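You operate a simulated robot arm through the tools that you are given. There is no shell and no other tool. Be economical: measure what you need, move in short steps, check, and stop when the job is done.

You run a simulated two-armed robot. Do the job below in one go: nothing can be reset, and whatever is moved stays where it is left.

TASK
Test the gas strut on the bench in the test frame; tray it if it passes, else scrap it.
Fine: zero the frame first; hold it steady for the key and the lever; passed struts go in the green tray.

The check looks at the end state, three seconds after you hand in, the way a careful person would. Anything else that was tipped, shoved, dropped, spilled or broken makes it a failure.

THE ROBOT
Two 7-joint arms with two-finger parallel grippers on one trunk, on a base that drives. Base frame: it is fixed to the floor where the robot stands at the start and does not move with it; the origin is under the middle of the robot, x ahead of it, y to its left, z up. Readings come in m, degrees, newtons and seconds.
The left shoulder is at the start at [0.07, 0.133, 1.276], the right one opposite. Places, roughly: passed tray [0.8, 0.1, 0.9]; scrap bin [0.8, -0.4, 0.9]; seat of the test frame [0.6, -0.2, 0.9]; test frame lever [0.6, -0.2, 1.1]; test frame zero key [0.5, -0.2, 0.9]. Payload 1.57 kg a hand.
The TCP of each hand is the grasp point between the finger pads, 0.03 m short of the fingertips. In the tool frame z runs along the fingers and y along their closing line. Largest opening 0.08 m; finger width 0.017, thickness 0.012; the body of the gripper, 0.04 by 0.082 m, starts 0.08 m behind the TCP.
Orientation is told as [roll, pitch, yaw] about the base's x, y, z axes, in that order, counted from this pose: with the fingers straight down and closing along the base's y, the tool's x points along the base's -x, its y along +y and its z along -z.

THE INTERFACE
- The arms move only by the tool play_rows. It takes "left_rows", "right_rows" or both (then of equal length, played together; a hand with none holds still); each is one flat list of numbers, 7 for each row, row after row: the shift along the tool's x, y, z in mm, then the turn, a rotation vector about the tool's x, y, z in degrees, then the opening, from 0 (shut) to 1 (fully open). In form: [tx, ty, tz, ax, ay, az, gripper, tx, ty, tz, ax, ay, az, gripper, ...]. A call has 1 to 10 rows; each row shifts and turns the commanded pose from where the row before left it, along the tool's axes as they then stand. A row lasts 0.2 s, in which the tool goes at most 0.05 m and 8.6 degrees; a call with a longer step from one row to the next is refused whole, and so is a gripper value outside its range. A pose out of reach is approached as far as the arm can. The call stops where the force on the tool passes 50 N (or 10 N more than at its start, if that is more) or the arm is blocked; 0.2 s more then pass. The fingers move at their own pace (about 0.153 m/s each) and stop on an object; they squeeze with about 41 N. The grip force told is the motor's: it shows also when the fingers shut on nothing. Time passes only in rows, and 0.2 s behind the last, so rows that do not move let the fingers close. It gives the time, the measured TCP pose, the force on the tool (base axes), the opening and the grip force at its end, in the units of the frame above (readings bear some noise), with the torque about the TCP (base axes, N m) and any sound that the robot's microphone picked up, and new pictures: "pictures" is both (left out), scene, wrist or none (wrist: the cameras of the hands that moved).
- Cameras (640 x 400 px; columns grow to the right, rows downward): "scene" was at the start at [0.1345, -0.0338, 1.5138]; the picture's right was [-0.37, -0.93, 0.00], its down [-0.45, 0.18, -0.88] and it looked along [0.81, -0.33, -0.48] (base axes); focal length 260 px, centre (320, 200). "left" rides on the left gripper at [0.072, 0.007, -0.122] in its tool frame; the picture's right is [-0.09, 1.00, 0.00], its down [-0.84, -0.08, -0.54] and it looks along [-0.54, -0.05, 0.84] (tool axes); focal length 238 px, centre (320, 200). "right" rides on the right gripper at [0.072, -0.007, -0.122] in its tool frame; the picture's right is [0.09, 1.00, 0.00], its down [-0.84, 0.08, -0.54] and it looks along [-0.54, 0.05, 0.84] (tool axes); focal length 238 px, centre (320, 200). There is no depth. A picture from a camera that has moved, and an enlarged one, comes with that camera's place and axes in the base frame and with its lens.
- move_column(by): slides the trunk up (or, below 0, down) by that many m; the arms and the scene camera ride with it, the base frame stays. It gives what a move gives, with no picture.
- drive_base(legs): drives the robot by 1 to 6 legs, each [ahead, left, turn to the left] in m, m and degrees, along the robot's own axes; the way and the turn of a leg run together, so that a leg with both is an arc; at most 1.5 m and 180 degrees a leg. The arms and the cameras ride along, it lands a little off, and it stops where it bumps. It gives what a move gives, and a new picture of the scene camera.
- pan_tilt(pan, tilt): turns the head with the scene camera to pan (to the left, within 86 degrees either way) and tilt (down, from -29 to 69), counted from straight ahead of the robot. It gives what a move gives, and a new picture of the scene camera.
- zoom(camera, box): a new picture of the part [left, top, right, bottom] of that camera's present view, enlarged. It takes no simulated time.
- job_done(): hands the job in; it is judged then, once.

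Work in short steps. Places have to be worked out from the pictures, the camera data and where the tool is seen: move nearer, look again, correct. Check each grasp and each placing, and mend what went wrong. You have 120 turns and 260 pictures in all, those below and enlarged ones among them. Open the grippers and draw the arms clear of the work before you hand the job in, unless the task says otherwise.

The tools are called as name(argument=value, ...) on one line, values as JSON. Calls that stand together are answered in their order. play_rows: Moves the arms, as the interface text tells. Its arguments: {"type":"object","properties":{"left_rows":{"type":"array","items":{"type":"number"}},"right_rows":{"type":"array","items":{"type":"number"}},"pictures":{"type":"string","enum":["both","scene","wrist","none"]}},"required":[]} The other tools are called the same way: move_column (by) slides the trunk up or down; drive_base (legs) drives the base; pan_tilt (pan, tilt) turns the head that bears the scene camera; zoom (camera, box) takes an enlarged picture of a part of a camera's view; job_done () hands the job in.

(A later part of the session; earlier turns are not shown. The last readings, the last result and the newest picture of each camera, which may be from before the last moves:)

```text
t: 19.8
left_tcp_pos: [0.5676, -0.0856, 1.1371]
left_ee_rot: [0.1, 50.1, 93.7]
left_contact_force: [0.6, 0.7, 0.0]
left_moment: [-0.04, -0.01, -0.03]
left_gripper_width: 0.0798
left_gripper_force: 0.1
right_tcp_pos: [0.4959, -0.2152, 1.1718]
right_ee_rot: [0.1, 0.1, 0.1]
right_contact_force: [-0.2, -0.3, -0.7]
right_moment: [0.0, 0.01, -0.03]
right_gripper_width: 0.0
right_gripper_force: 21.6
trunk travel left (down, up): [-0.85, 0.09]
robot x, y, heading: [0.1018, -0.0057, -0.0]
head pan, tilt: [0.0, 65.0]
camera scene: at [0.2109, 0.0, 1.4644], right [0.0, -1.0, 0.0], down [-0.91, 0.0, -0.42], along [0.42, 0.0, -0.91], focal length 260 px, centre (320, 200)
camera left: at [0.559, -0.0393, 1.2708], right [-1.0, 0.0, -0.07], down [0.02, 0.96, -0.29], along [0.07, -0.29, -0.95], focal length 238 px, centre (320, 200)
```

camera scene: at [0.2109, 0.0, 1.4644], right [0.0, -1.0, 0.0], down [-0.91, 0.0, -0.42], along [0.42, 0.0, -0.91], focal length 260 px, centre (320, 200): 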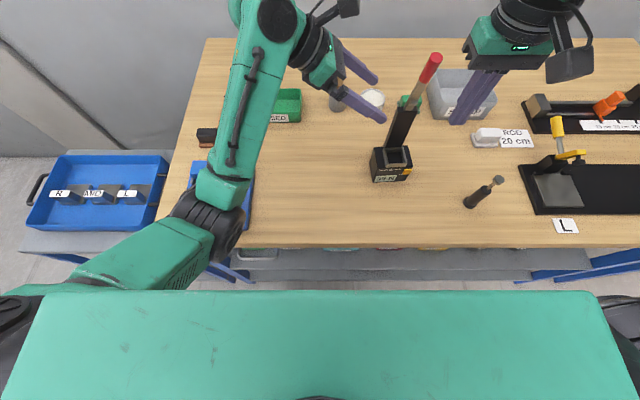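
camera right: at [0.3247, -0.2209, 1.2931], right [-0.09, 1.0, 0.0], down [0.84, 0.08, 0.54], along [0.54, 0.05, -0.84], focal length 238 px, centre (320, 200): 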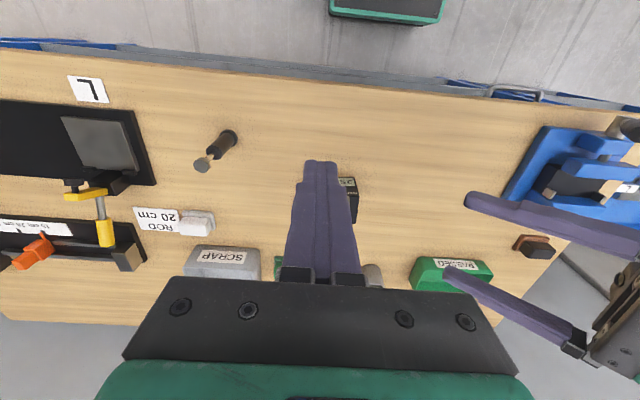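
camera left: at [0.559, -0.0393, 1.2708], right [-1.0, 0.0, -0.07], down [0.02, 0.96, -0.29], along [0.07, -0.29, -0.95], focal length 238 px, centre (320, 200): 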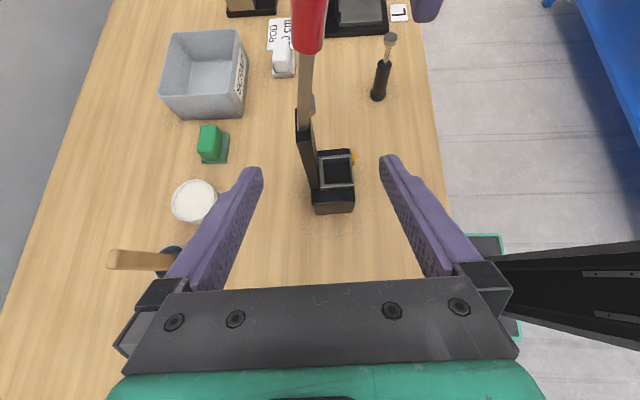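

The left elbow would come down very near the bench edge/vise from this stance, whereas the earlier stance held well. I raise the left hand again and back off to about x=.02; the right hand will use a forward-tilted tool for reach instead.

play_rows(left_rows=[34, 0, -33, 0, 0, 0, 1, 34, 0, -33, 0, 0, 0, 1, 34, 0, -33, 0, 0, 0, 1, 34, 0, -33, 0, 0, 0, 1], pictures="none")

drive_base(legs=[[-0.08, 0, 0]])

```text
t: 20.8
left_tcp_pos: [0.5661, -0.0719, 1.3271]
left_ee_rot: [0.2, 49.8, 93.7]
left_contact_force: [-0.3, -0.1, -0.1]
left_moment: [0.02, 0.01, 0.01]
left_gripper_width: 0.0803
left_gripper_force: 0.0
right_tcp_pos: [0.4955, -0.2145, 1.1728]
right_ee_rot: [-0.1, 0.0, 0.1]
right_contact_force: [-0.4, 0.3, 0.2]
right_moment: [-0.01, -0.03, 0.03]
right_gripper_width: 0.0001
right_gripper_force: 22.1
trunk travel left (down, up): [-0.85, 0.09]
robot x, y, heading: [0.101, 0.0015, -0.2]
head pan, tilt: [0.0, 65.0]
```

```text
t: 21.8
left_tcp_pos: [0.4951, -0.0723, 1.3235]
left_ee_rot: [0.8, 49.8, 94.3]
left_contact_force: [0.1, 0.7, -0.5]
left_moment: [-0.01, 0.05, -0.04]
left_gripper_width: 0.0798
left_gripper_force: 0.0
right_tcp_pos: [0.4233, -0.2144, 1.1707]
right_ee_rot: [0.0, 0.4, 0.0]
right_contact_force: [0.3, 0.2, 0.0]
right_moment: [-0.02, 0.05, -0.02]
right_gripper_width: 0.0
right_gripper_force: 21.8
trunk travel left (down, up): [-0.85, 0.09]
robot x, y, heading: [0.0203, -0.0003, -0.1]
head pan, tilt: [0.0, 65.0]
camera scene: at [0.1389, 0.0001, 1.4637], right [0.0, -1.0, 0.0], down [-0.91, 0.0, -0.42], along [0.42, 0.0, -0.91], focal length 260 px, centre (320, 200)
```

scene: 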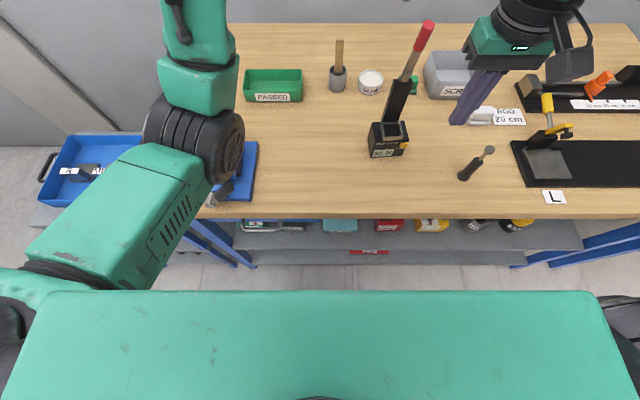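

Clear. I lower the left hand to the pre-grasp beside the box.

play_rows(left_rows=[-33.4, -9.2, 33.5, 0, 0, 0, 1, -33.4, -9.2, 33.5, 0, 0, 0, 1, -33.4, -9.2, 33.5, 0, 0, 0, 1, -33.4, -9.2, 33.5, 0, 0, 0, 1, -33.4, -9.2, 33.5, 0, 0, 0, 1, -33.4, -9.2, 33.5, 0, 0, 0, 1, -33.4, -9.2, 33.5, 0, 0, 0, 1], pictures="both")

```text
t: 23.4
left_tcp_pos: [0.5545, -0.0957, 0.9962]
left_ee_rot: [0.3, 49.9, 93.8]
left_contact_force: [0.1, 0.1, -0.7]
left_moment: [0.01, 0.04, -0.02]
left_gripper_width: 0.08
left_gripper_force: 0.1
right_tcp_pos: [0.4174, -0.2156, 1.1732]
right_ee_rot: [0.0, 0.1, 0.0]
right_contact_force: [0.7, 0.4, 0.0]
right_moment: [0.0, 0.02, 0.02]
right_gripper_width: 0.0002
right_gripper_force: 21.4
trunk travel left (down, up): [-0.85, 0.09]
robot x, y, heading: [0.0185, -0.0016, 0.1]
head pan, tilt: [0.0, 65.0]
camera scene: at [0.1317, 0.0, 1.4644], right [0.0, -1.0, 0.0], down [-0.91, 0.0, -0.42], along [0.42, 0.0, -0.91], focal length 260 px, centre (320, 200)
camera left: at [0.5451, -0.0501, 1.1295], right [-1.0, 0.0, -0.07], down [0.02, 0.96, -0.29], along [0.07, -0.29, -0.95], focal length 238 px, centre (320, 200)
```

scene: 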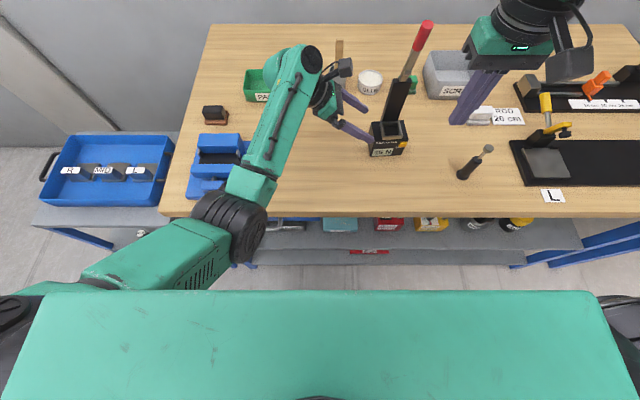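
left: 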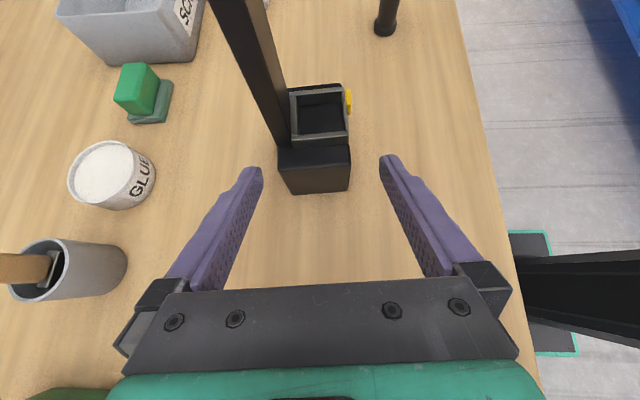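

Elbow stays in front of the bench edge. I shift +7 mm in x, slide in, and clamp.

play_rows(left_rows=[0, -7, 0, 0, 0, 0, 1, 0, 0, 31, 0, 0, 0, 1, 0, 0, 31, 0, 0, 0, 1, 0, 0, 0, 0, 0, 0, 1], pictures="wrist")

```text
t: 24.4
left_tcp_pos: [0.5643, -0.1401, 0.9543]
left_ee_rot: [0.1, 49.7, 94.0]
left_contact_force: [0.8, -0.2, -0.5]
left_moment: [0.03, -0.01, 0.03]
left_gripper_width: 0.0799
left_gripper_force: 0.1
right_tcp_pos: [0.4164, -0.2136, 1.173]
right_ee_rot: [0.0, 0.1, -0.1]
right_contact_force: [-0.8, 0.2, -1.1]
right_moment: [-0.02, -0.01, -0.02]
right_gripper_width: 0.0001
right_gripper_force: 21.8
trunk travel left (down, up): [-0.85, 0.09]
robot x, y, heading: [0.0213, -0.0022, 0.2]
head pan, tilt: [0.0, 65.0]
camera left: at [0.5547, -0.0946, 1.0893], right [-1.0, -0.01, -0.07], down [0.01, 0.96, -0.29], along [0.07, -0.29, -0.96], focal length 238 px, centre (320, 200)
```

left: 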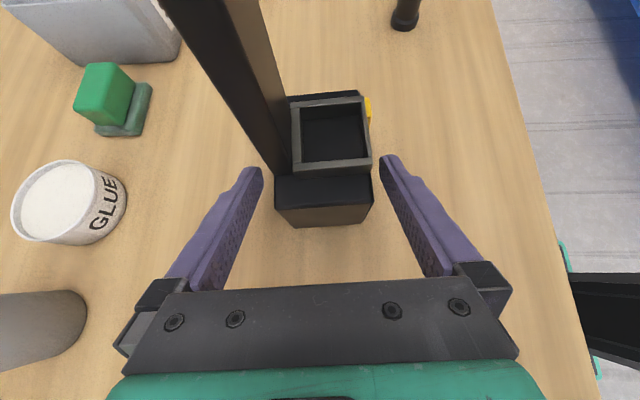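

Well centred. I clamp with the left and at the same time tilt the right tool 40° forward (fingers toward +x) at its high, clear place.

play_rows(left_rows=[0, 0, 2, 0, 0, 0, 0.8, 0, 0, 0, 0, 0, 0, 0.6, 0, 0, 0, 0, 0, 0, 0.5, 0, 0, 0, 0, 0, 0, 0.5, 0, 0, 0, 0, 0, 0, 0.5], right_rows=[0, 0, 0, 0, -8, 0, 0, 0, 0, 0, 0, -8, 0, 0, 0, 0, 0, 0, -8, 0, 0, 0, 0, 0, 0, -8, 0, 0, 0, 0, 0, 0, -8, 0, 0], pictures="both")

pan_tilt(pan=-22, tilt=45)

```text
t: 25.6
left_tcp_pos: [0.5673, -0.1418, 0.9524]
left_ee_rot: [0.3, 49.4, 94.2]
left_contact_force: [0.7, -0.2, -0.1]
left_moment: [0.25, 0.07, 0.01]
left_gripper_width: 0.0616
left_gripper_force: 29.9
right_tcp_pos: [0.4729, -0.22, 1.1943]
right_ee_rot: [0.2, -35.7, -0.1]
right_contact_force: [0.0, 1.2, 0.0]
right_moment: [0.04, 0.0, -0.02]
right_gripper_width: 0.0
right_gripper_force: 20.9
right hand out of reach, approached as far as the arm can: row 3, 4, 5
trunk travel left (down, up): [-0.85, 0.09]
robot x, y, heading: [0.0198, -0.0027, 0.3]
head pan, tilt: [0.0, 65.0]
camera scene: at [0.1332, -0.0035, 1.4642], right [0.0, -1.0, 0.0], down [-0.91, 0.0, -0.42], along [0.42, 0.0, -0.91], focal length 260 px, centre (320, 200)
camera right: at [0.3432, -0.2263, 1.2507], right [-0.08, 1.0, -0.05], down [0.36, 0.07, 0.93], along [0.93, 0.05, -0.37], focal length 238 px, centre (320, 200)
camera left: at [0.5581, -0.0973, 1.0864], right [-1.0, -0.01, -0.07], down [0.01, 0.96, -0.28], along [0.07, -0.28, -0.96], focal length 238 px, centre (320, 200)
```

scene: 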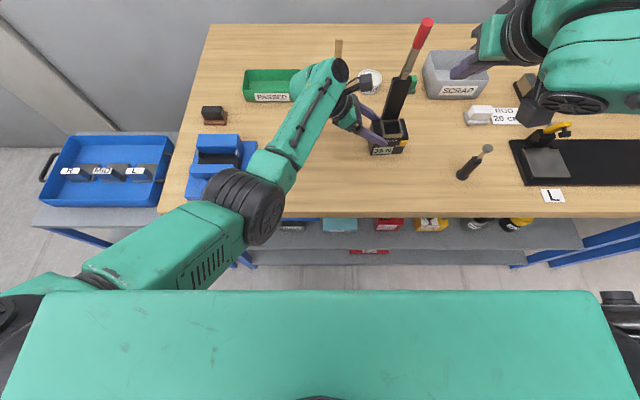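
right: 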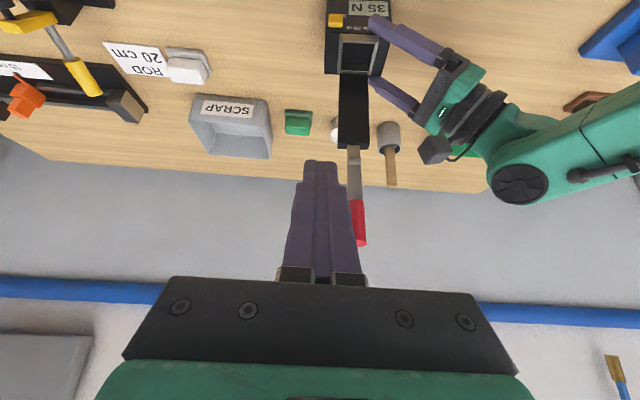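
left: 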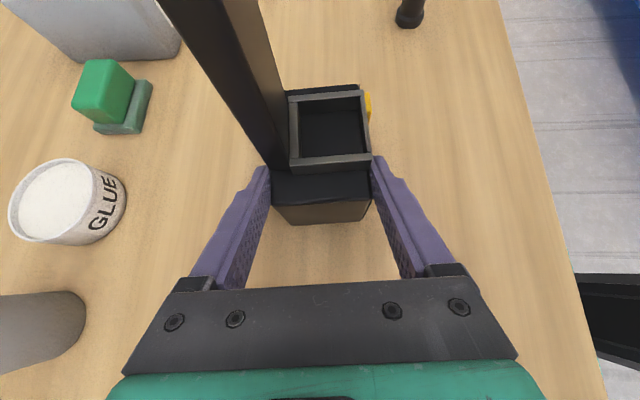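

```text
t: 26.5
left_tcp_pos: [0.5664, -0.1394, 0.9546]
left_ee_rot: [0.4, 49.5, 94.2]
left_contact_force: [-0.4, -0.5, -0.3]
left_moment: [0.24, 0.01, 0.0]
left_gripper_width: 0.0619
left_gripper_force: 30.2
right_tcp_pos: [0.4712, -0.2171, 1.1949]
right_ee_rot: [0.0, -35.7, 0.0]
right_contact_force: [0.7, -0.5, -0.2]
right_moment: [-0.04, 0.01, 0.02]
right_gripper_width: 0.0
right_gripper_force: 21.5
trunk travel left (down, up): [-0.85, 0.09]
robot x, y, heading: [0.0213, -0.0015, -0.1]
head pan, tilt: [-22.0, 45.0]
camera scene: at [0.1466, -0.0299, 1.4893], right [-0.37, -0.93, 0.0], down [-0.66, 0.26, -0.71], along [0.65, -0.26, -0.71], focal length 260 px, centre (320, 200)
```

scene: 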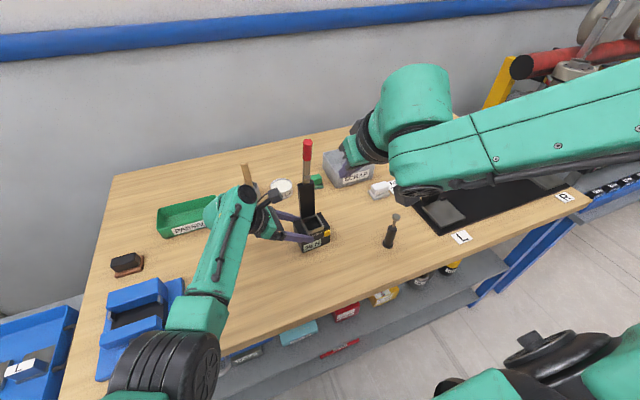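

The right hand stopped at 36° tilt, which suffices. I lower it in front of the key.

play_rows(right_rows=[25.4, 1.7, 38.6, 0, 0, 0, 0, 25.4, 1.7, 38.6, 0, 0, 0, 0, 25.4, 1.7, 38.6, 0, 0, 0, 0, 25.4, 1.7, 38.6, 0, 0, 0, 0], pictures="both")

```text
t: 27.5
left_tcp_pos: [0.5665, -0.1397, 0.9521]
left_ee_rot: [0.4, 49.4, 94.3]
left_contact_force: [-0.2, -0.4, -5.2]
left_moment: [0.19, -0.01, -0.05]
left_gripper_width: 0.0617
left_gripper_force: 30.4
right_tcp_pos: [0.4881, -0.2011, 1.0205]
right_ee_rot: [0.0, -35.9, 0.0]
right_contact_force: [-0.4, 0.0, -0.3]
right_moment: [0.0, 0.01, -0.04]
right_gripper_width: 0.0
right_gripper_force: 20.8
right hand out of reach, approached as far as the arm can: row 1
trunk travel left (down, up): [-0.85, 0.09]
robot x, y, heading: [0.0179, 0.0, 0.2]
head pan, tilt: [-22.0, 45.0]
camera scene: at [0.1484, -0.0307, 1.4892], right [-0.37, -0.93, 0.0], down [-0.66, 0.26, -0.71], along [0.65, -0.26, -0.71], focal length 260 px, centre (320, 200)
camera right: at [0.358, -0.2066, 1.0759], right [-0.07, 1.0, -0.05], down [0.36, 0.08, 0.93], along [0.93, 0.05, -0.37], focal length 238 px, centre (320, 200)
```

scene: 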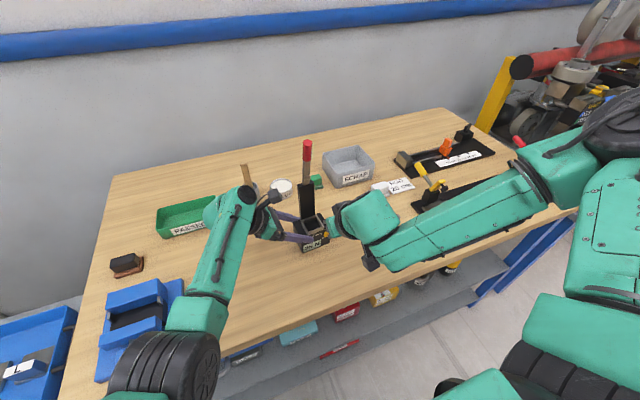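
right: 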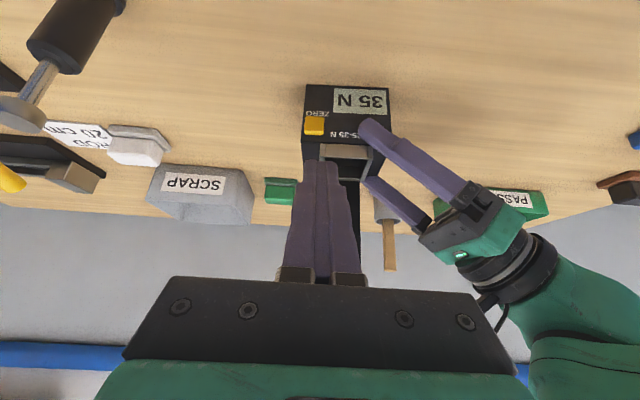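

The key is confirmed at (.529,-.2075,.939). I lower the tip to its height, just in front.

play_rows(right_rows=[16, -3.2, 22, 0, 0, 0, 0, 16, -3.2, 22, 0, 0, 0, 0, 0, 0, 0, 0, 0, 0, 0], pictures="wrist")

zoom(camera="left", box=[240, 40, 480, 240])

```text
t: 28.3
left_tcp_pos: [0.5663, -0.1394, 0.9516]
left_ee_rot: [0.3, 49.4, 94.2]
left_contact_force: [0.3, -0.4, -6.7]
left_moment: [0.2, 0.02, -0.02]
left_gripper_width: 0.0619
left_gripper_force: 29.9
right_tcp_pos: [0.4853, -0.2079, 0.9678]
right_ee_rot: [0.0, -35.7, 0.0]
right_contact_force: [0.4, -0.4, 0.2]
right_moment: [-0.02, -0.02, 0.04]
right_gripper_width: 0.0
right_gripper_force: 21.3
trunk travel left (down, up): [-0.85, 0.09]
robot x, y, heading: [0.0208, -0.0028, 0.1]
head pan, tilt: [-22.0, 45.0]
camera right: at [0.3565, -0.2129, 1.0224], right [-0.08, 1.0, -0.05], down [0.36, 0.08, 0.93], along [0.93, 0.05, -0.37], focal length 238 px, centre (320, 200)
```

right: 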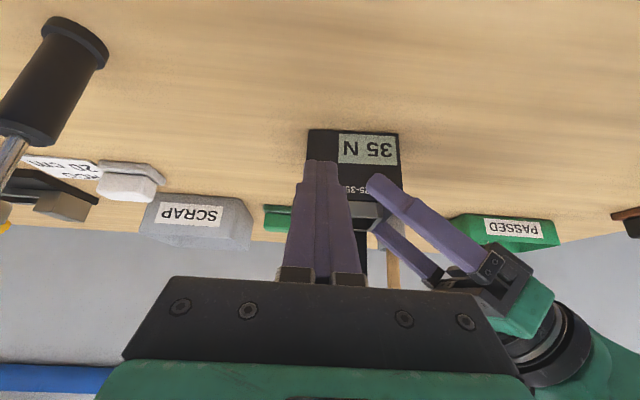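

```text
2.00 times, centred on (360, 140) of left
camera zoom: at [0.5566, -0.0945, 1.0863], right [-1.0, -0.01, -0.07], down [0.01, 0.96, -0.28], along [0.07, -0.28, -0.96], focal length 477 px, centre (240, 320)
```

zoom: 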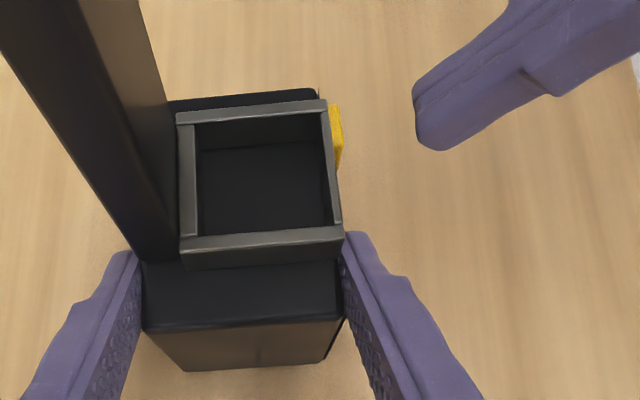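

Tip is squarely in front of the key. I push along +x in small steps.

play_rows(right_rows=[-10.5, 0, 7.5, 0, 0, 0, 0, -2.4, 0, 1.8, 0, 0, 0, 0, -2.4, 0, 1.8, 0, 0, 0, 0, -2.4, 0, 1.8, 0, 0, 0, 0], pictures="wrist")

zoom(camera="left", box=[240, 40, 480, 240])

```text
t: 29.3
left_tcp_pos: [0.5668, -0.1399, 0.9515]
left_ee_rot: [0.4, 49.5, 94.4]
left_contact_force: [0.1, 0.0, -7.1]
left_moment: [0.23, 0.06, -0.01]
left_gripper_width: 0.0619
left_gripper_force: 30.1
right_tcp_pos: [0.5089, -0.2064, 0.9667]
right_ee_rot: [0.1, -35.7, 0.2]
right_contact_force: [0.4, 0.0, 0.1]
right_moment: [0.0, 0.02, 0.01]
right_gripper_width: 0.0
right_gripper_force: 21.3
trunk travel left (down, up): [-0.85, 0.09]
robot x, y, heading: [0.0168, 0.0025, 0.1]
head pan, tilt: [-22.0, 45.0]
camera right: at [0.3796, -0.2132, 1.0222], right [-0.08, 1.0, -0.05], down [0.36, 0.08, 0.93], along [0.93, 0.05, -0.37], focal length 238 px, centre (320, 200)
```

right: 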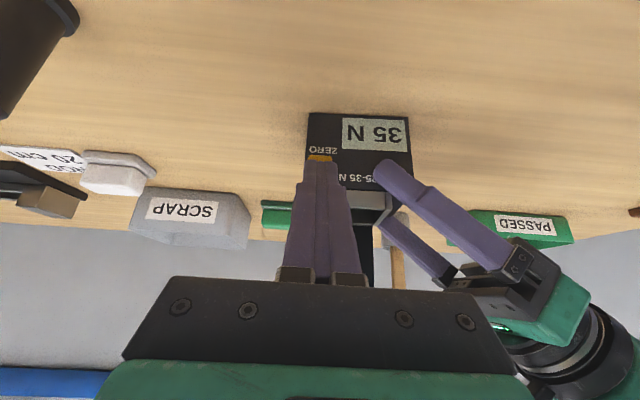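

```text
2.00 times, centred on (360, 140) of left
camera zoom: at [0.5575, -0.0948, 1.0861], right [-1.0, -0.01, -0.07], down [0.01, 0.96, -0.28], along [0.07, -0.28, -0.96], focal length 477 px, centre (240, 320)
```

zoom: 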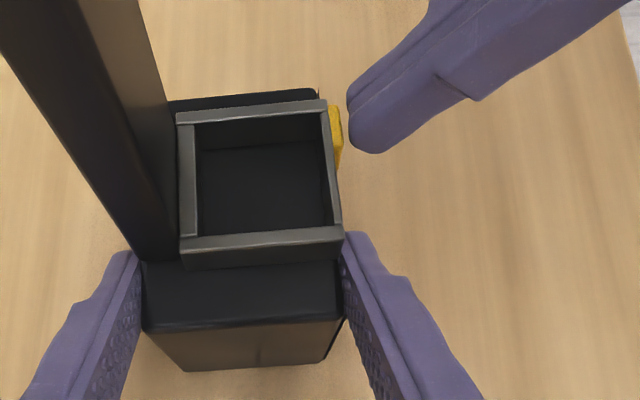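

Just short of the key; I lower 4 mm and continue pushing.

play_rows(right_rows=[2.3, 0, 3.2, 0, 0, 0, 0, -2.4, 0, 1.8, 0, 0, 0, 0, -2.4, 0, 1.8, 0, 0, 0, 0, -1.6, 0, 1.2, 0, 0, 0, 0], pictures="wrist")

zoom(camera="left", box=[240, 40, 480, 240])

```text
t: 30.3
left_tcp_pos: [0.5654, -0.1392, 0.9529]
left_ee_rot: [0.0, 49.3, 94.1]
left_contact_force: [15.4, -1.7, -20.4]
left_moment: [0.67, -0.36, 0.96]
left_gripper_width: 0.0621
left_gripper_force: 29.9
right_tcp_pos: [0.5144, -0.2072, 0.9645]
right_ee_rot: [0.2, -35.8, 0.0]
right_contact_force: [-17.1, -0.7, 23.1]
right_moment: [0.2, -0.18, 0.05]
right_gripper_width: 0.0
right_gripper_force: 21.3
trunk travel left (down, up): [-0.85, 0.09]
robot x, y, heading: [0.0204, -0.0004, -0.1]
head pan, tilt: [-22.0, 45.0]
heard: click
camera right: at [0.3852, -0.2128, 1.0194], right [-0.08, 1.0, -0.05], down [0.36, 0.08, 0.93], along [0.93, 0.05, -0.37], focal length 238 px, centre (320, 200)
```

right: 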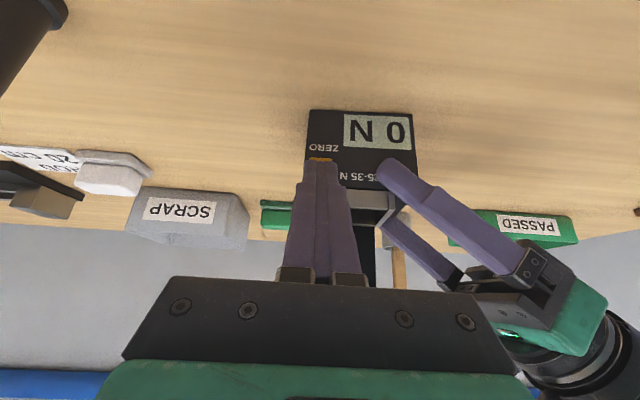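

```text
2.00 times, centred on (360, 140) of left
camera zoom: at [0.5556, -0.0945, 1.0871], right [-1.0, -0.01, -0.07], down [0.01, 0.96, -0.28], along [0.07, -0.28, -0.96], focal length 477 px, centre (240, 320)
```

zoom: 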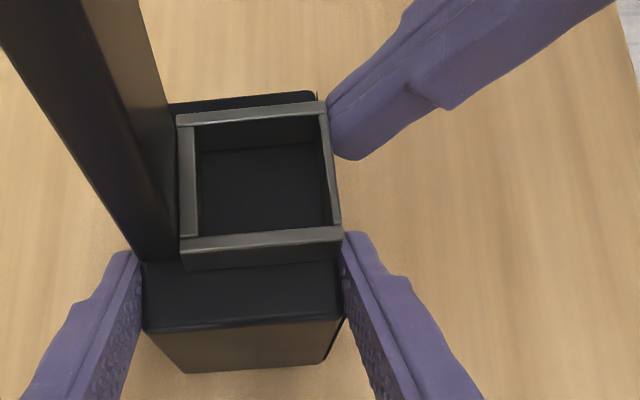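

Click heard and the display shows 0 N. I back off the key and rise, checking the display stays at 0.

play_rows(right_rows=[24, 0, -18, 0, 0, 0, 0, -5, -15, -35, 0, 0, 0, 0.6, -15, -25, -38, 0, 0, 0, 0.6, -15, -25, -38, 0, 0, 0, 0.6], pictures="both")

zoom(camera="right", box=[280, 40, 440, 140])

```text
t: 31.3
left_tcp_pos: [0.5674, -0.14, 0.9529]
left_ee_rot: [0.3, 49.6, 94.2]
left_contact_force: [-0.5, -3.3, -4.7]
left_moment: [0.23, 0.05, 0.0]
left_gripper_width: 0.062
left_gripper_force: 30.1
right_tcp_pos: [0.4558, -0.2524, 1.0434]
right_ee_rot: [0.1, -35.6, 0.1]
right_contact_force: [1.4, 1.3, -0.8]
right_moment: [-0.04, -0.01, -0.03]
right_gripper_width: 0.0477
right_gripper_force: 0.0
right hand out of reach, approached as far as the arm can: row 4
trunk travel left (down, up): [-0.85, 0.09]
robot x, y, heading: [0.0177, -0.0017, 0.2]
head pan, tilt: [-22.0, 45.0]
camera scene: at [0.1469, -0.0308, 1.4893], right [-0.37, -0.93, 0.0], down [-0.66, 0.26, -0.71], along [0.66, -0.26, -0.71], focal length 260 px, centre (320, 200)
camera right: at [0.3269, -0.2583, 1.0989], right [-0.08, 1.0, -0.05], down [0.37, 0.08, 0.93], along [0.93, 0.05, -0.37], focal length 238 px, centre (320, 200)
```

scene: 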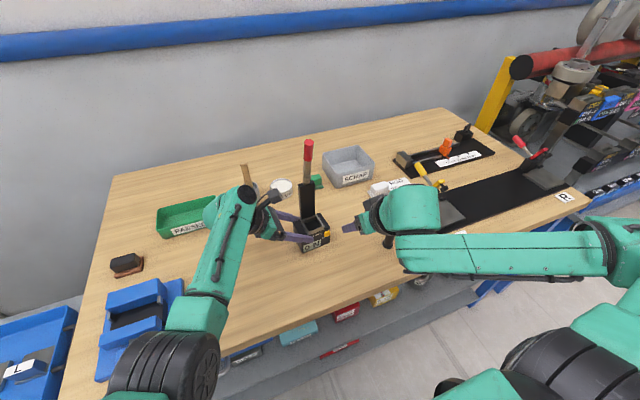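
right: 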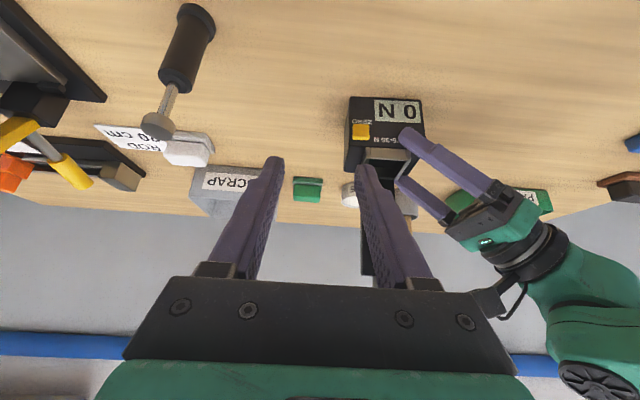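

```text
4.00 times, centred on (360, 90) of right
camera zoom: at [0.3269, -0.2583, 1.0989], right [-0.08, 1.0, -0.05], down [0.37, 0.08, 0.93], along [0.93, 0.05, -0.37], focal length 953 px, centre (160, 640)
```

zoom: 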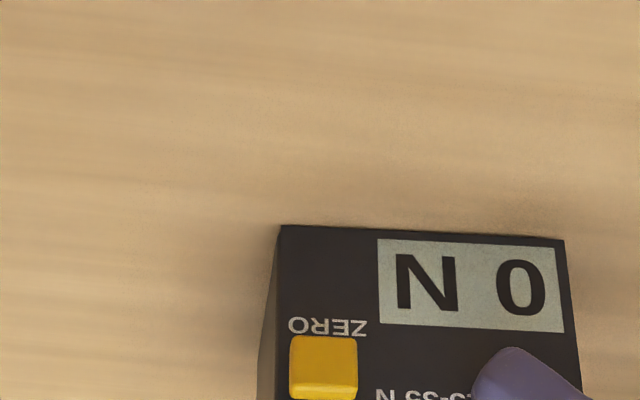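

Zero holds at 0 N. Now to the strut: I back the right hand off in x, open it, and move sideways to stand behind the strut.

play_rows(right_rows=[32.5, 0, -23.4, 0, 0, 0, 1, 0, -38, 0, 0, 0, 0, 1, 0, -38, 0, 0, 0, 0, 1, 0, -38, 0, 0, 0, 0, 1], pictures="both")

```text
t: 32.3
left_tcp_pos: [0.5647, -0.1394, 0.9533]
left_ee_rot: [0.2, 49.5, 94.2]
left_contact_force: [0.4, -0.2, -2.7]
left_moment: [0.04, 0.12, -0.02]
left_gripper_width: 0.0619
left_gripper_force: 29.8
right_tcp_pos: [0.4575, -0.3679, 1.0442]
right_ee_rot: [0.1, -35.7, -0.1]
right_contact_force: [-0.1, -0.3, -0.8]
right_moment: [0.0, 0.01, -0.01]
right_gripper_width: 0.08
right_gripper_force: 0.0
right hand out of reach, approached as far as the arm can: row 1
trunk travel left (down, up): [-0.85, 0.09]
robot x, y, heading: [0.0221, -0.0009, -0.1]
head pan, tilt: [-22.0, 45.0]
camera scene: at [0.1459, -0.0308, 1.4894], right [-0.37, -0.93, 0.0], down [-0.66, 0.26, -0.71], along [0.66, -0.26, -0.71], focal length 260 px, centre (320, 200)
camera right: at [0.3273, -0.3731, 1.1004], right [-0.08, 1.0, -0.05], down [0.36, 0.08, 0.93], along [0.93, 0.05, -0.37], focal length 238 px, centre (320, 200)
```

scene: 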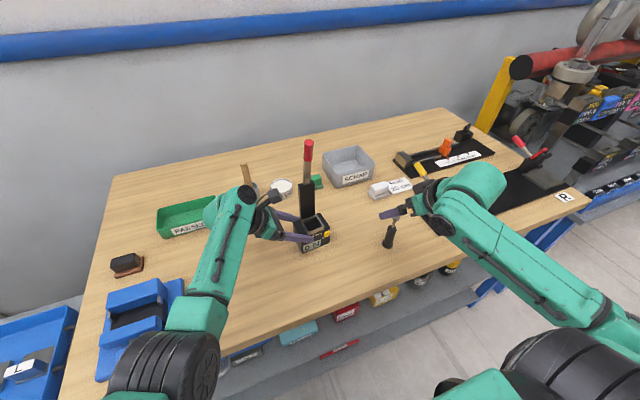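
right: 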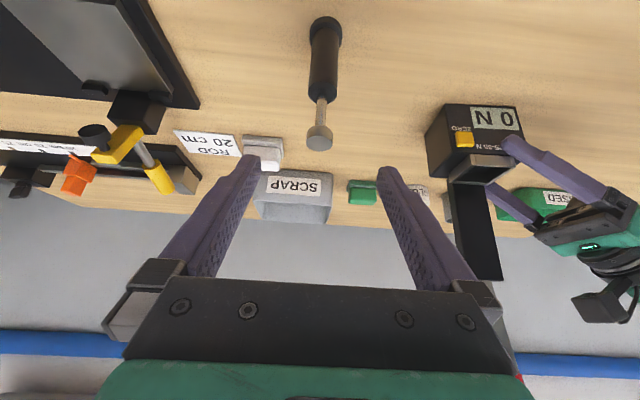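

The strut sits centred between the open fingers. I descend to grip its body at TCP z≈.948.

play_rows(right_rows=[15.5, 0.3, 28.4, 0, 0, 0, 1, 15.5, 0.3, 28.4, 0, 0, 0, 1, 15.5, 0.3, 28.4, 0, 0, 0, 1, 0, 0, 0, 0, 0, 0, 1], pictures="both")

zoom(camera="scene", box=[350, 180, 450, 260])

```text
t: 33.3
left_tcp_pos: [0.5649, -0.1385, 0.9539]
left_ee_rot: [0.1, 49.4, 94.1]
left_contact_force: [1.0, -1.1, -3.0]
left_moment: [-0.2, 0.14, 0.04]
left_gripper_width: 0.0617
left_gripper_force: 29.7
right_tcp_pos: [0.4702, -0.3661, 0.9485]
right_ee_rot: [0.1, -35.7, 0.1]
right_contact_force: [0.6, 0.7, -0.4]
right_moment: [0.02, -0.02, 0.01]
right_gripper_width: 0.08
right_gripper_force: 0.1
trunk travel left (down, up): [-0.85, 0.09]
robot x, y, heading: [0.0215, 0.0021, 0.1]
head pan, tilt: [-22.0, 45.0]
camera scene: at [0.1461, -0.0305, 1.4894], right [-0.37, -0.93, 0.0], down [-0.66, 0.26, -0.71], along [0.66, -0.26, -0.71], focal length 260 px, centre (320, 200)
camera right: at [0.3396, -0.3725, 1.0043], right [-0.08, 1.0, -0.05], down [0.36, 0.08, 0.93], along [0.93, 0.05, -0.37], focal length 238 px, centre (320, 200)
```

scene: 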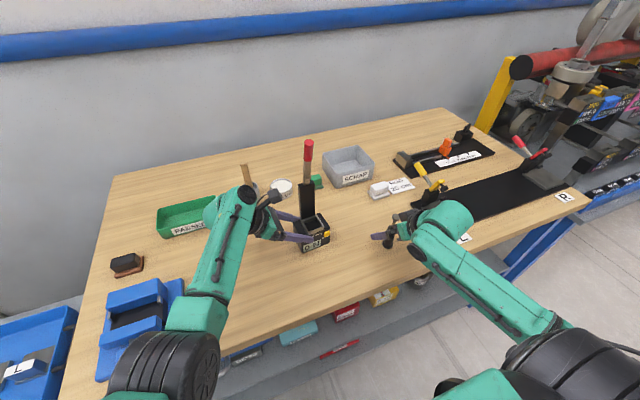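
right: 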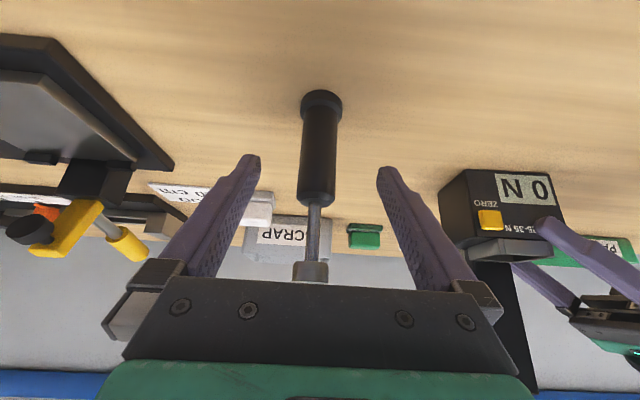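

```text
5.00 times, centred on (400, 220) of scene
camera zoom: at [0.1461, -0.0305, 1.4894], right [-0.37, -0.93, 0.0], down [-0.66, 0.26, -0.71], along [0.66, -0.26, -0.71], focal length 1297 px, centre (-80, 100)
```

zoom: 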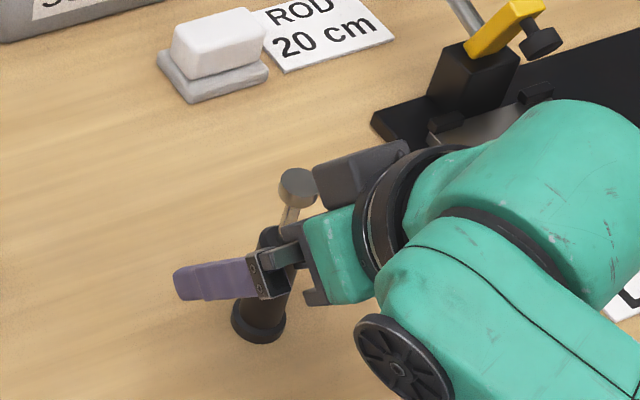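

The TCP lines up with the upper body of the strut. I close on it.

play_rows(right_rows=[0, 0, 0, 0, 0, 0, 0.6, 0, 0, 0, 0, 0, 0, 0.35, 0, 0, 0, 0, 0, 0, 0.1, 0, 0, 0, 0, 0, 0, 0.1], pictures="wrist")

```text
t: 34.3
left_tcp_pos: [0.5658, -0.1395, 0.9526]
left_ee_rot: [0.2, 49.5, 94.3]
left_contact_force: [0.2, -0.1, -0.2]
left_moment: [-0.23, 0.11, 0.09]
left_gripper_width: 0.0619
left_gripper_force: 29.6
right_tcp_pos: [0.4695, -0.367, 0.949]
right_ee_rot: [0.0, -35.6, 0.0]
right_contact_force: [0.1, -0.1, 0.7]
right_moment: [-0.04, -0.02, -0.05]
right_gripper_width: 0.0233
right_gripper_force: 35.7
trunk travel left (down, up): [-0.85, 0.09]
robot x, y, heading: [0.0199, 0.0021, 0.1]
head pan, tilt: [-22.0, 45.0]
camera right: at [0.3397, -0.3725, 1.0046], right [-0.08, 1.0, -0.05], down [0.36, 0.08, 0.93], along [0.93, 0.05, -0.37], focal length 238 px, centre (320, 200)
```

right: 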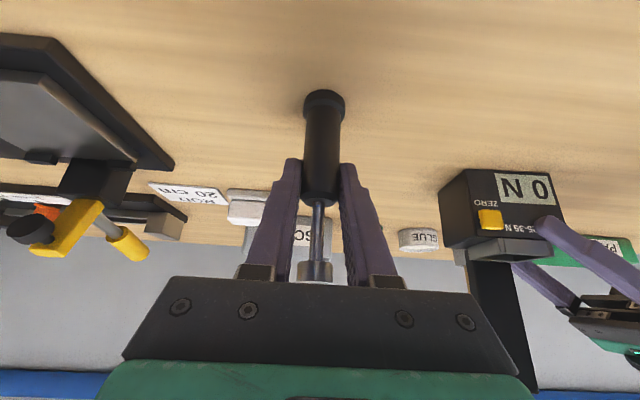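

Gripped (23 mm). I lift straight up 0.09 m and check the hang.

play_rows(right_rows=[-17.5, 0, -24.4, 0, 0, 0, 0.1, -17.5, 0, -24.4, 0, 0, 0, 0.1, -17.5, 0, -24.4, 0, 0, 0, 0.1], pictures="wrist")

zoom(camera="scene", box=[340, 160, 460, 260])

zoom(camera="left", box=[220, 0, 460, 240])

```text
t: 35.1
left_tcp_pos: [0.5657, -0.1405, 0.9529]
left_ee_rot: [0.4, 49.5, 94.1]
left_contact_force: [1.3, -0.4, -0.7]
left_moment: [-0.3, 0.17, 0.09]
left_gripper_width: 0.0619
left_gripper_force: 29.8
right_tcp_pos: [0.471, -0.3665, 1.0402]
right_ee_rot: [-0.1, -35.7, 0.0]
right_contact_force: [0.4, -0.1, -1.3]
right_moment: [0.0, 0.06, -0.03]
right_gripper_width: 0.0227
right_gripper_force: 35.1
trunk travel left (down, up): [-0.85, 0.09]
robot x, y, heading: [0.0223, -0.0, 0.2]
head pan, tilt: [-22.0, 45.0]
camera right: at [0.3401, -0.3723, 1.0945], right [-0.08, 1.0, -0.05], down [0.36, 0.08, 0.93], along [0.93, 0.05, -0.37], focal length 238 px, centre (320, 200)
```

right: 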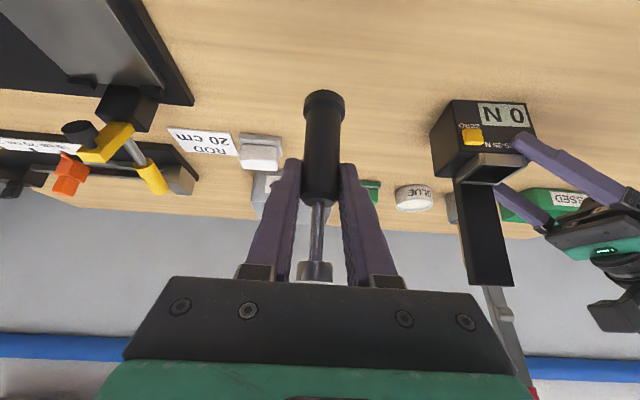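

```text
4.00 times, centred on (400, 210) of scene
camera zoom: at [0.1462, -0.0304, 1.4894], right [-0.37, -0.93, 0.0], down [-0.66, 0.26, -0.71], along [0.66, -0.26, -0.71], focal length 1038 px, centre (0, 160)
```

zoom: 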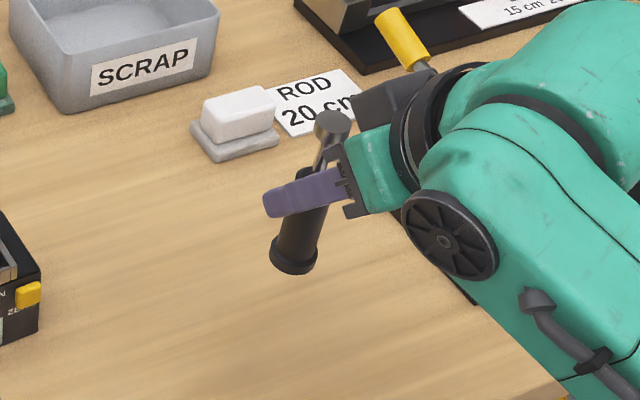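

```text
1.67 times, centred on (340, 120) of left
camera zoom: at [0.5565, -0.0947, 1.0868], right [-1.0, -0.01, -0.07], down [0.01, 0.96, -0.28], along [0.07, -0.28, -0.96], focal length 397 px, centre (287, 333)
```

zoom: 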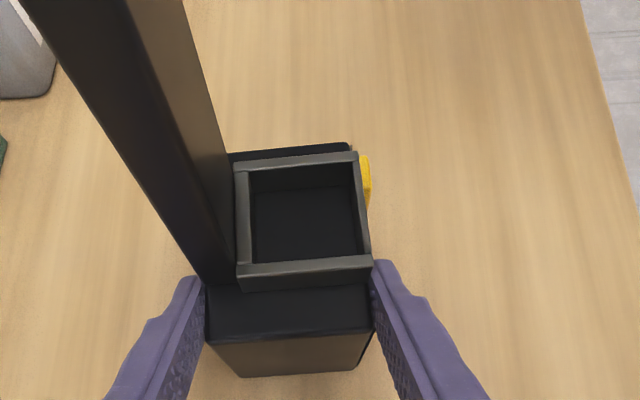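

Strut is held upright. Socket centre from the left view ≈(.561,-.178), opening ≈38 mm vs 30 mm base, column front ≈.588. I carry the strut over to just in front of the seat at height.

play_rows(right_rows=[-2.3, 37.7, -3.2, 0, 0, 0, 0.1, -2.3, 37.7, -3.2, 0, 0, 0, 0.1, -2.3, 37.7, -3.2, 0, 0, 0, 0.1, -2.3, 37.7, -3.2, 0, 0, 0, 0.1, -2.3, 37.7, -3.2, 0, 0, 0, 0.1, -17.9, 0, 12.8, 0, 0, 0, 0.1, -17.9, 0, 12.8, 0, 0, 0, 0.1, 0, 0, 0, 0, 0, 0, 0.1], pictures="both")

zoom(camera="left", box=[220, 0, 460, 240])

```text
t: 36.9
left_tcp_pos: [0.5657, -0.1387, 0.9531]
left_ee_rot: [0.4, 49.6, 94.1]
left_contact_force: [-0.8, 1.2, 0.2]
left_moment: [-0.19, 0.03, 0.05]
left_gripper_width: 0.0617
left_gripper_force: 29.2
right_tcp_pos: [0.5123, -0.1784, 1.06]
right_ee_rot: [-0.1, -35.7, 0.0]
right_contact_force: [0.6, 0.1, -2.0]
right_moment: [-0.02, 0.01, 0.0]
right_gripper_width: 0.0228
right_gripper_force: 35.1
trunk travel left (down, up): [-0.85, 0.09]
robot x, y, heading: [0.0203, 0.0002, 0.2]
head pan, tilt: [-22.0, 45.0]
camera scene: at [0.1458, -0.0298, 1.4894], right [-0.37, -0.93, 0.0], down [-0.66, 0.26, -0.71], along [0.66, -0.26, -0.71], focal length 260 px, centre (320, 200)
camera right: at [0.3832, -0.1832, 1.1152], right [-0.08, 1.0, -0.05], down [0.36, 0.08, 0.93], along [0.93, 0.05, -0.37], focal length 238 px, centre (320, 200)
```

scene: 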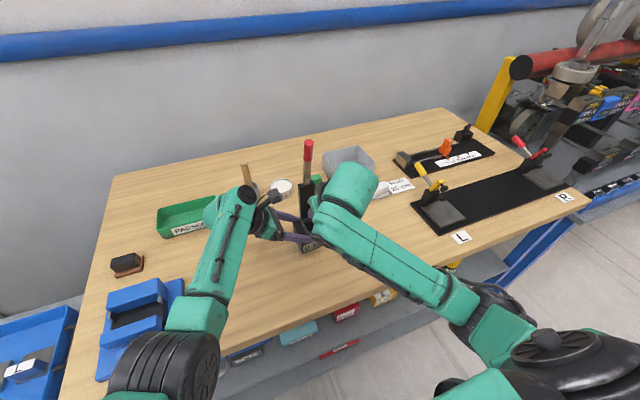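
right: 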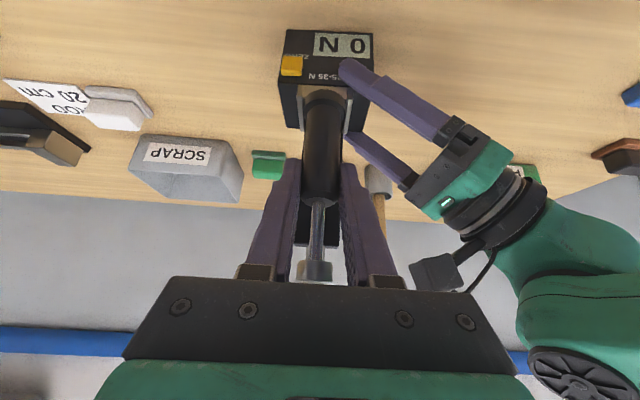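

```text
1.67 times, centred on (340, 120) of left
camera zoom: at [0.5561, -0.0942, 1.0868], right [-1.0, -0.01, -0.07], down [0.01, 0.96, -0.28], along [0.07, -0.28, -0.96], focal length 397 px, centre (287, 333)
```

zoom: 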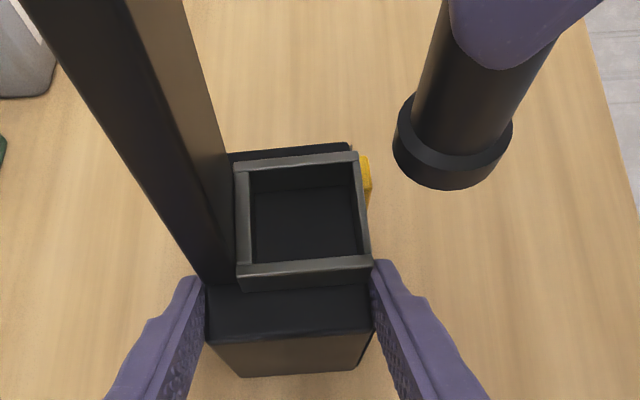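

The left camera gives a fine view for servoing: strut base reads about x .517 there. I advance 40 mm, staying above the rim, and compare again.

play_rows(right_rows=[-16.2, 0, 11.7, 0, 0, 0, 0.1, -16.2, 0, 11.7, 0, 0, 0, 0.1, 5.8, 0, 8.1, 0, 0, 0, 0.1, 0, 0, 0, 0, 0, 0, 0.1], pictures="wrist")

zoom(camera="left", box=[220, 0, 460, 240])

```text
t: 37.9
left_tcp_pos: [0.5657, -0.1394, 0.9526]
left_ee_rot: [0.3, 49.4, 94.2]
left_contact_force: [-0.5, 1.7, -1.1]
left_moment: [-0.13, -0.03, 0.01]
left_gripper_width: 0.0617
left_gripper_force: 30.1
right_tcp_pos: [0.553, -0.1774, 1.05]
right_ee_rot: [-0.1, -35.7, 0.0]
right_contact_force: [0.1, 0.6, -2.5]
right_moment: [0.02, 0.01, 0.01]
right_gripper_width: 0.0231
right_gripper_force: 35.5
trunk travel left (down, up): [-0.85, 0.09]
robot x, y, heading: [0.0195, -0.0027, -0.0]
head pan, tilt: [-22.0, 45.0]
camera right: at [0.4231, -0.1834, 1.105], right [-0.08, 1.0, -0.05], down [0.36, 0.08, 0.93], along [0.93, 0.05, -0.37], focal length 238 px, centre (320, 200)
```

right: 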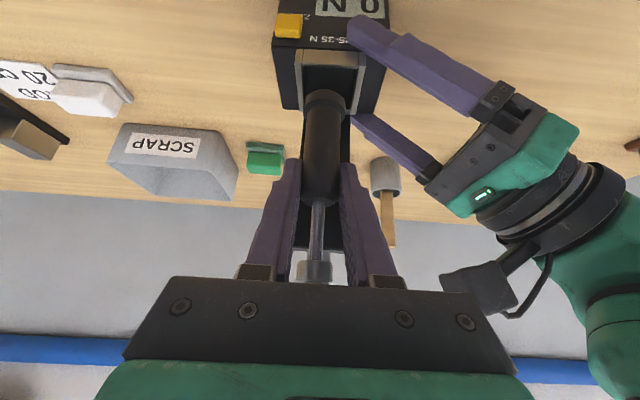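

```text
1.67 times, centred on (340, 120) of left
camera zoom: at [0.5562, -0.0942, 1.0868], right [-1.0, -0.01, -0.07], down [0.01, 0.96, -0.28], along [0.07, -0.28, -0.96], focal length 397 px, centre (287, 333)
```

zoom: 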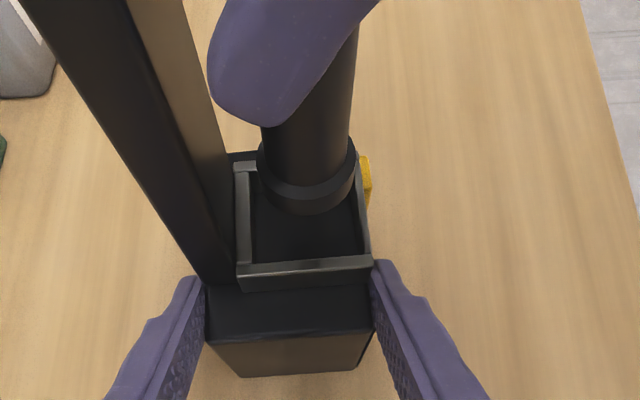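

Strut base is nearly over the opening (within ~2 mm). I shift +1.5 mm x, −1 mm y, lower to just at the rim, and look.

play_rows(right_rows=[4.6, -1, 9, 0, 0, 0, 0.1, 5.8, 0, 8.1, 0, 0, 0, 0.1, 0, 0, 0, 0, 0, 0, 0.1], pictures="none")

zoom(camera="left", box=[220, 0, 460, 240])

```text
t: 38.7
left_tcp_pos: [0.5658, -0.138, 0.9529]
left_ee_rot: [0.4, 49.6, 94.2]
left_contact_force: [-1.5, 2.0, -0.8]
left_moment: [-0.05, -0.09, -0.03]
left_gripper_width: 0.0618
left_gripper_force: 30.5
right_tcp_pos: [0.5552, -0.1792, 1.0285]
right_ee_rot: [-0.1, -35.7, 0.1]
right_contact_force: [0.0, 0.8, -1.7]
right_moment: [0.01, 0.02, 0.02]
right_gripper_width: 0.0228
right_gripper_force: 35.2
trunk travel left (down, up): [-0.85, 0.09]
robot x, y, heading: [0.0229, -0.0003, 0.2]
head pan, tilt: [-22.0, 45.0]
```

```text
1.67 times, centred on (340, 120) of left
camera zoom: at [0.5562, -0.0943, 1.0868], right [-1.0, -0.01, -0.07], down [0.01, 0.96, -0.28], along [0.07, -0.28, -0.96], focal length 397 px, centre (287, 333)
```

zoom: 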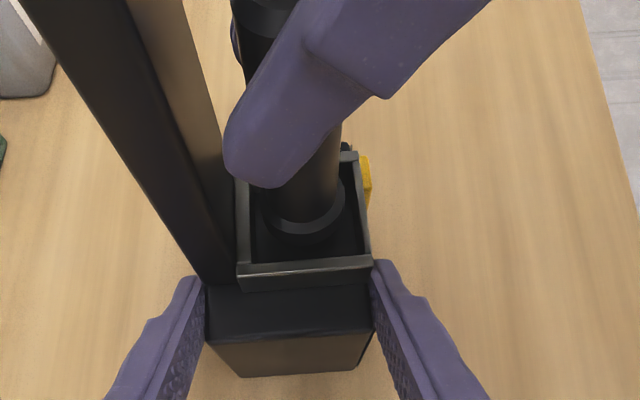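

Centred in the opening. I lower in small steps, watching the vertical force.

play_rows(right_rows=[3.5, 0, 4.9, 0, 0, 0, 0.1, 3.5, 0, 4.9, 0, 0, 0, 0.1, 2.3, 0, 3.2, 0, 0, 0, 0.1, 0, 0, 0, 0, 0, 0, 0.1], pictures="wrist")

zoom(camera="left", box=[220, 0, 460, 240])

```text
t: 39.7
left_tcp_pos: [0.5655, -0.139, 0.9536]
left_ee_rot: [0.3, 49.5, 94.1]
left_contact_force: [6.9, -4.0, -14.4]
left_moment: [-0.66, -0.44, 0.56]
left_gripper_width: 0.0618
left_gripper_force: 30.0
right_tcp_pos: [0.556, -0.1777, 1.0165]
right_ee_rot: [0.1, -36.3, 0.0]
right_contact_force: [2.4, 1.4, 28.1]
right_moment: [0.25, -0.38, 0.1]
right_gripper_width: 0.0236
right_gripper_force: 35.9
trunk travel left (down, up): [-0.85, 0.09]
robot x, y, heading: [0.0205, 0.0014, 0.1]
head pan, tilt: [-22.0, 45.0]
camera right: at [0.4258, -0.1845, 1.0707], right [-0.07, 1.0, -0.05], down [0.35, 0.08, 0.93], along [0.93, 0.05, -0.36], focal length 238 px, centre (320, 200)
```

right: 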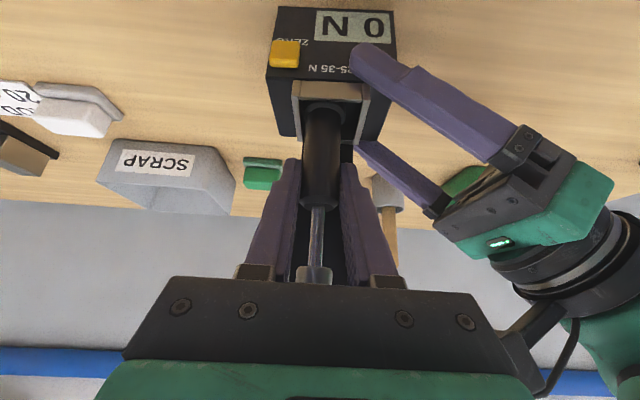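

```text
1.67 times, centred on (340, 120) of left
camera zoom: at [0.5559, -0.094, 1.0867], right [-1.0, -0.01, -0.07], down [0.01, 0.96, -0.28], along [0.07, -0.28, -0.96], focal length 397 px, centre (287, 333)
```

zoom: 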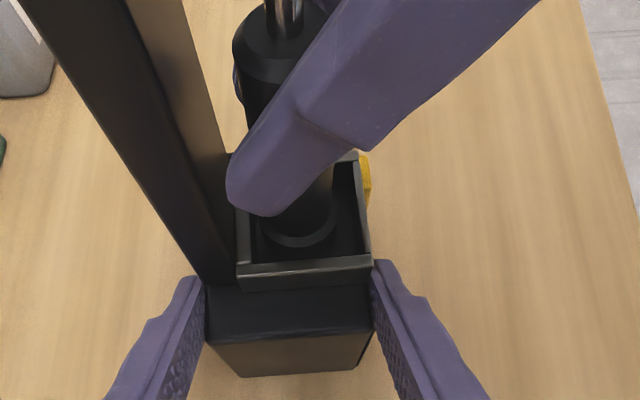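

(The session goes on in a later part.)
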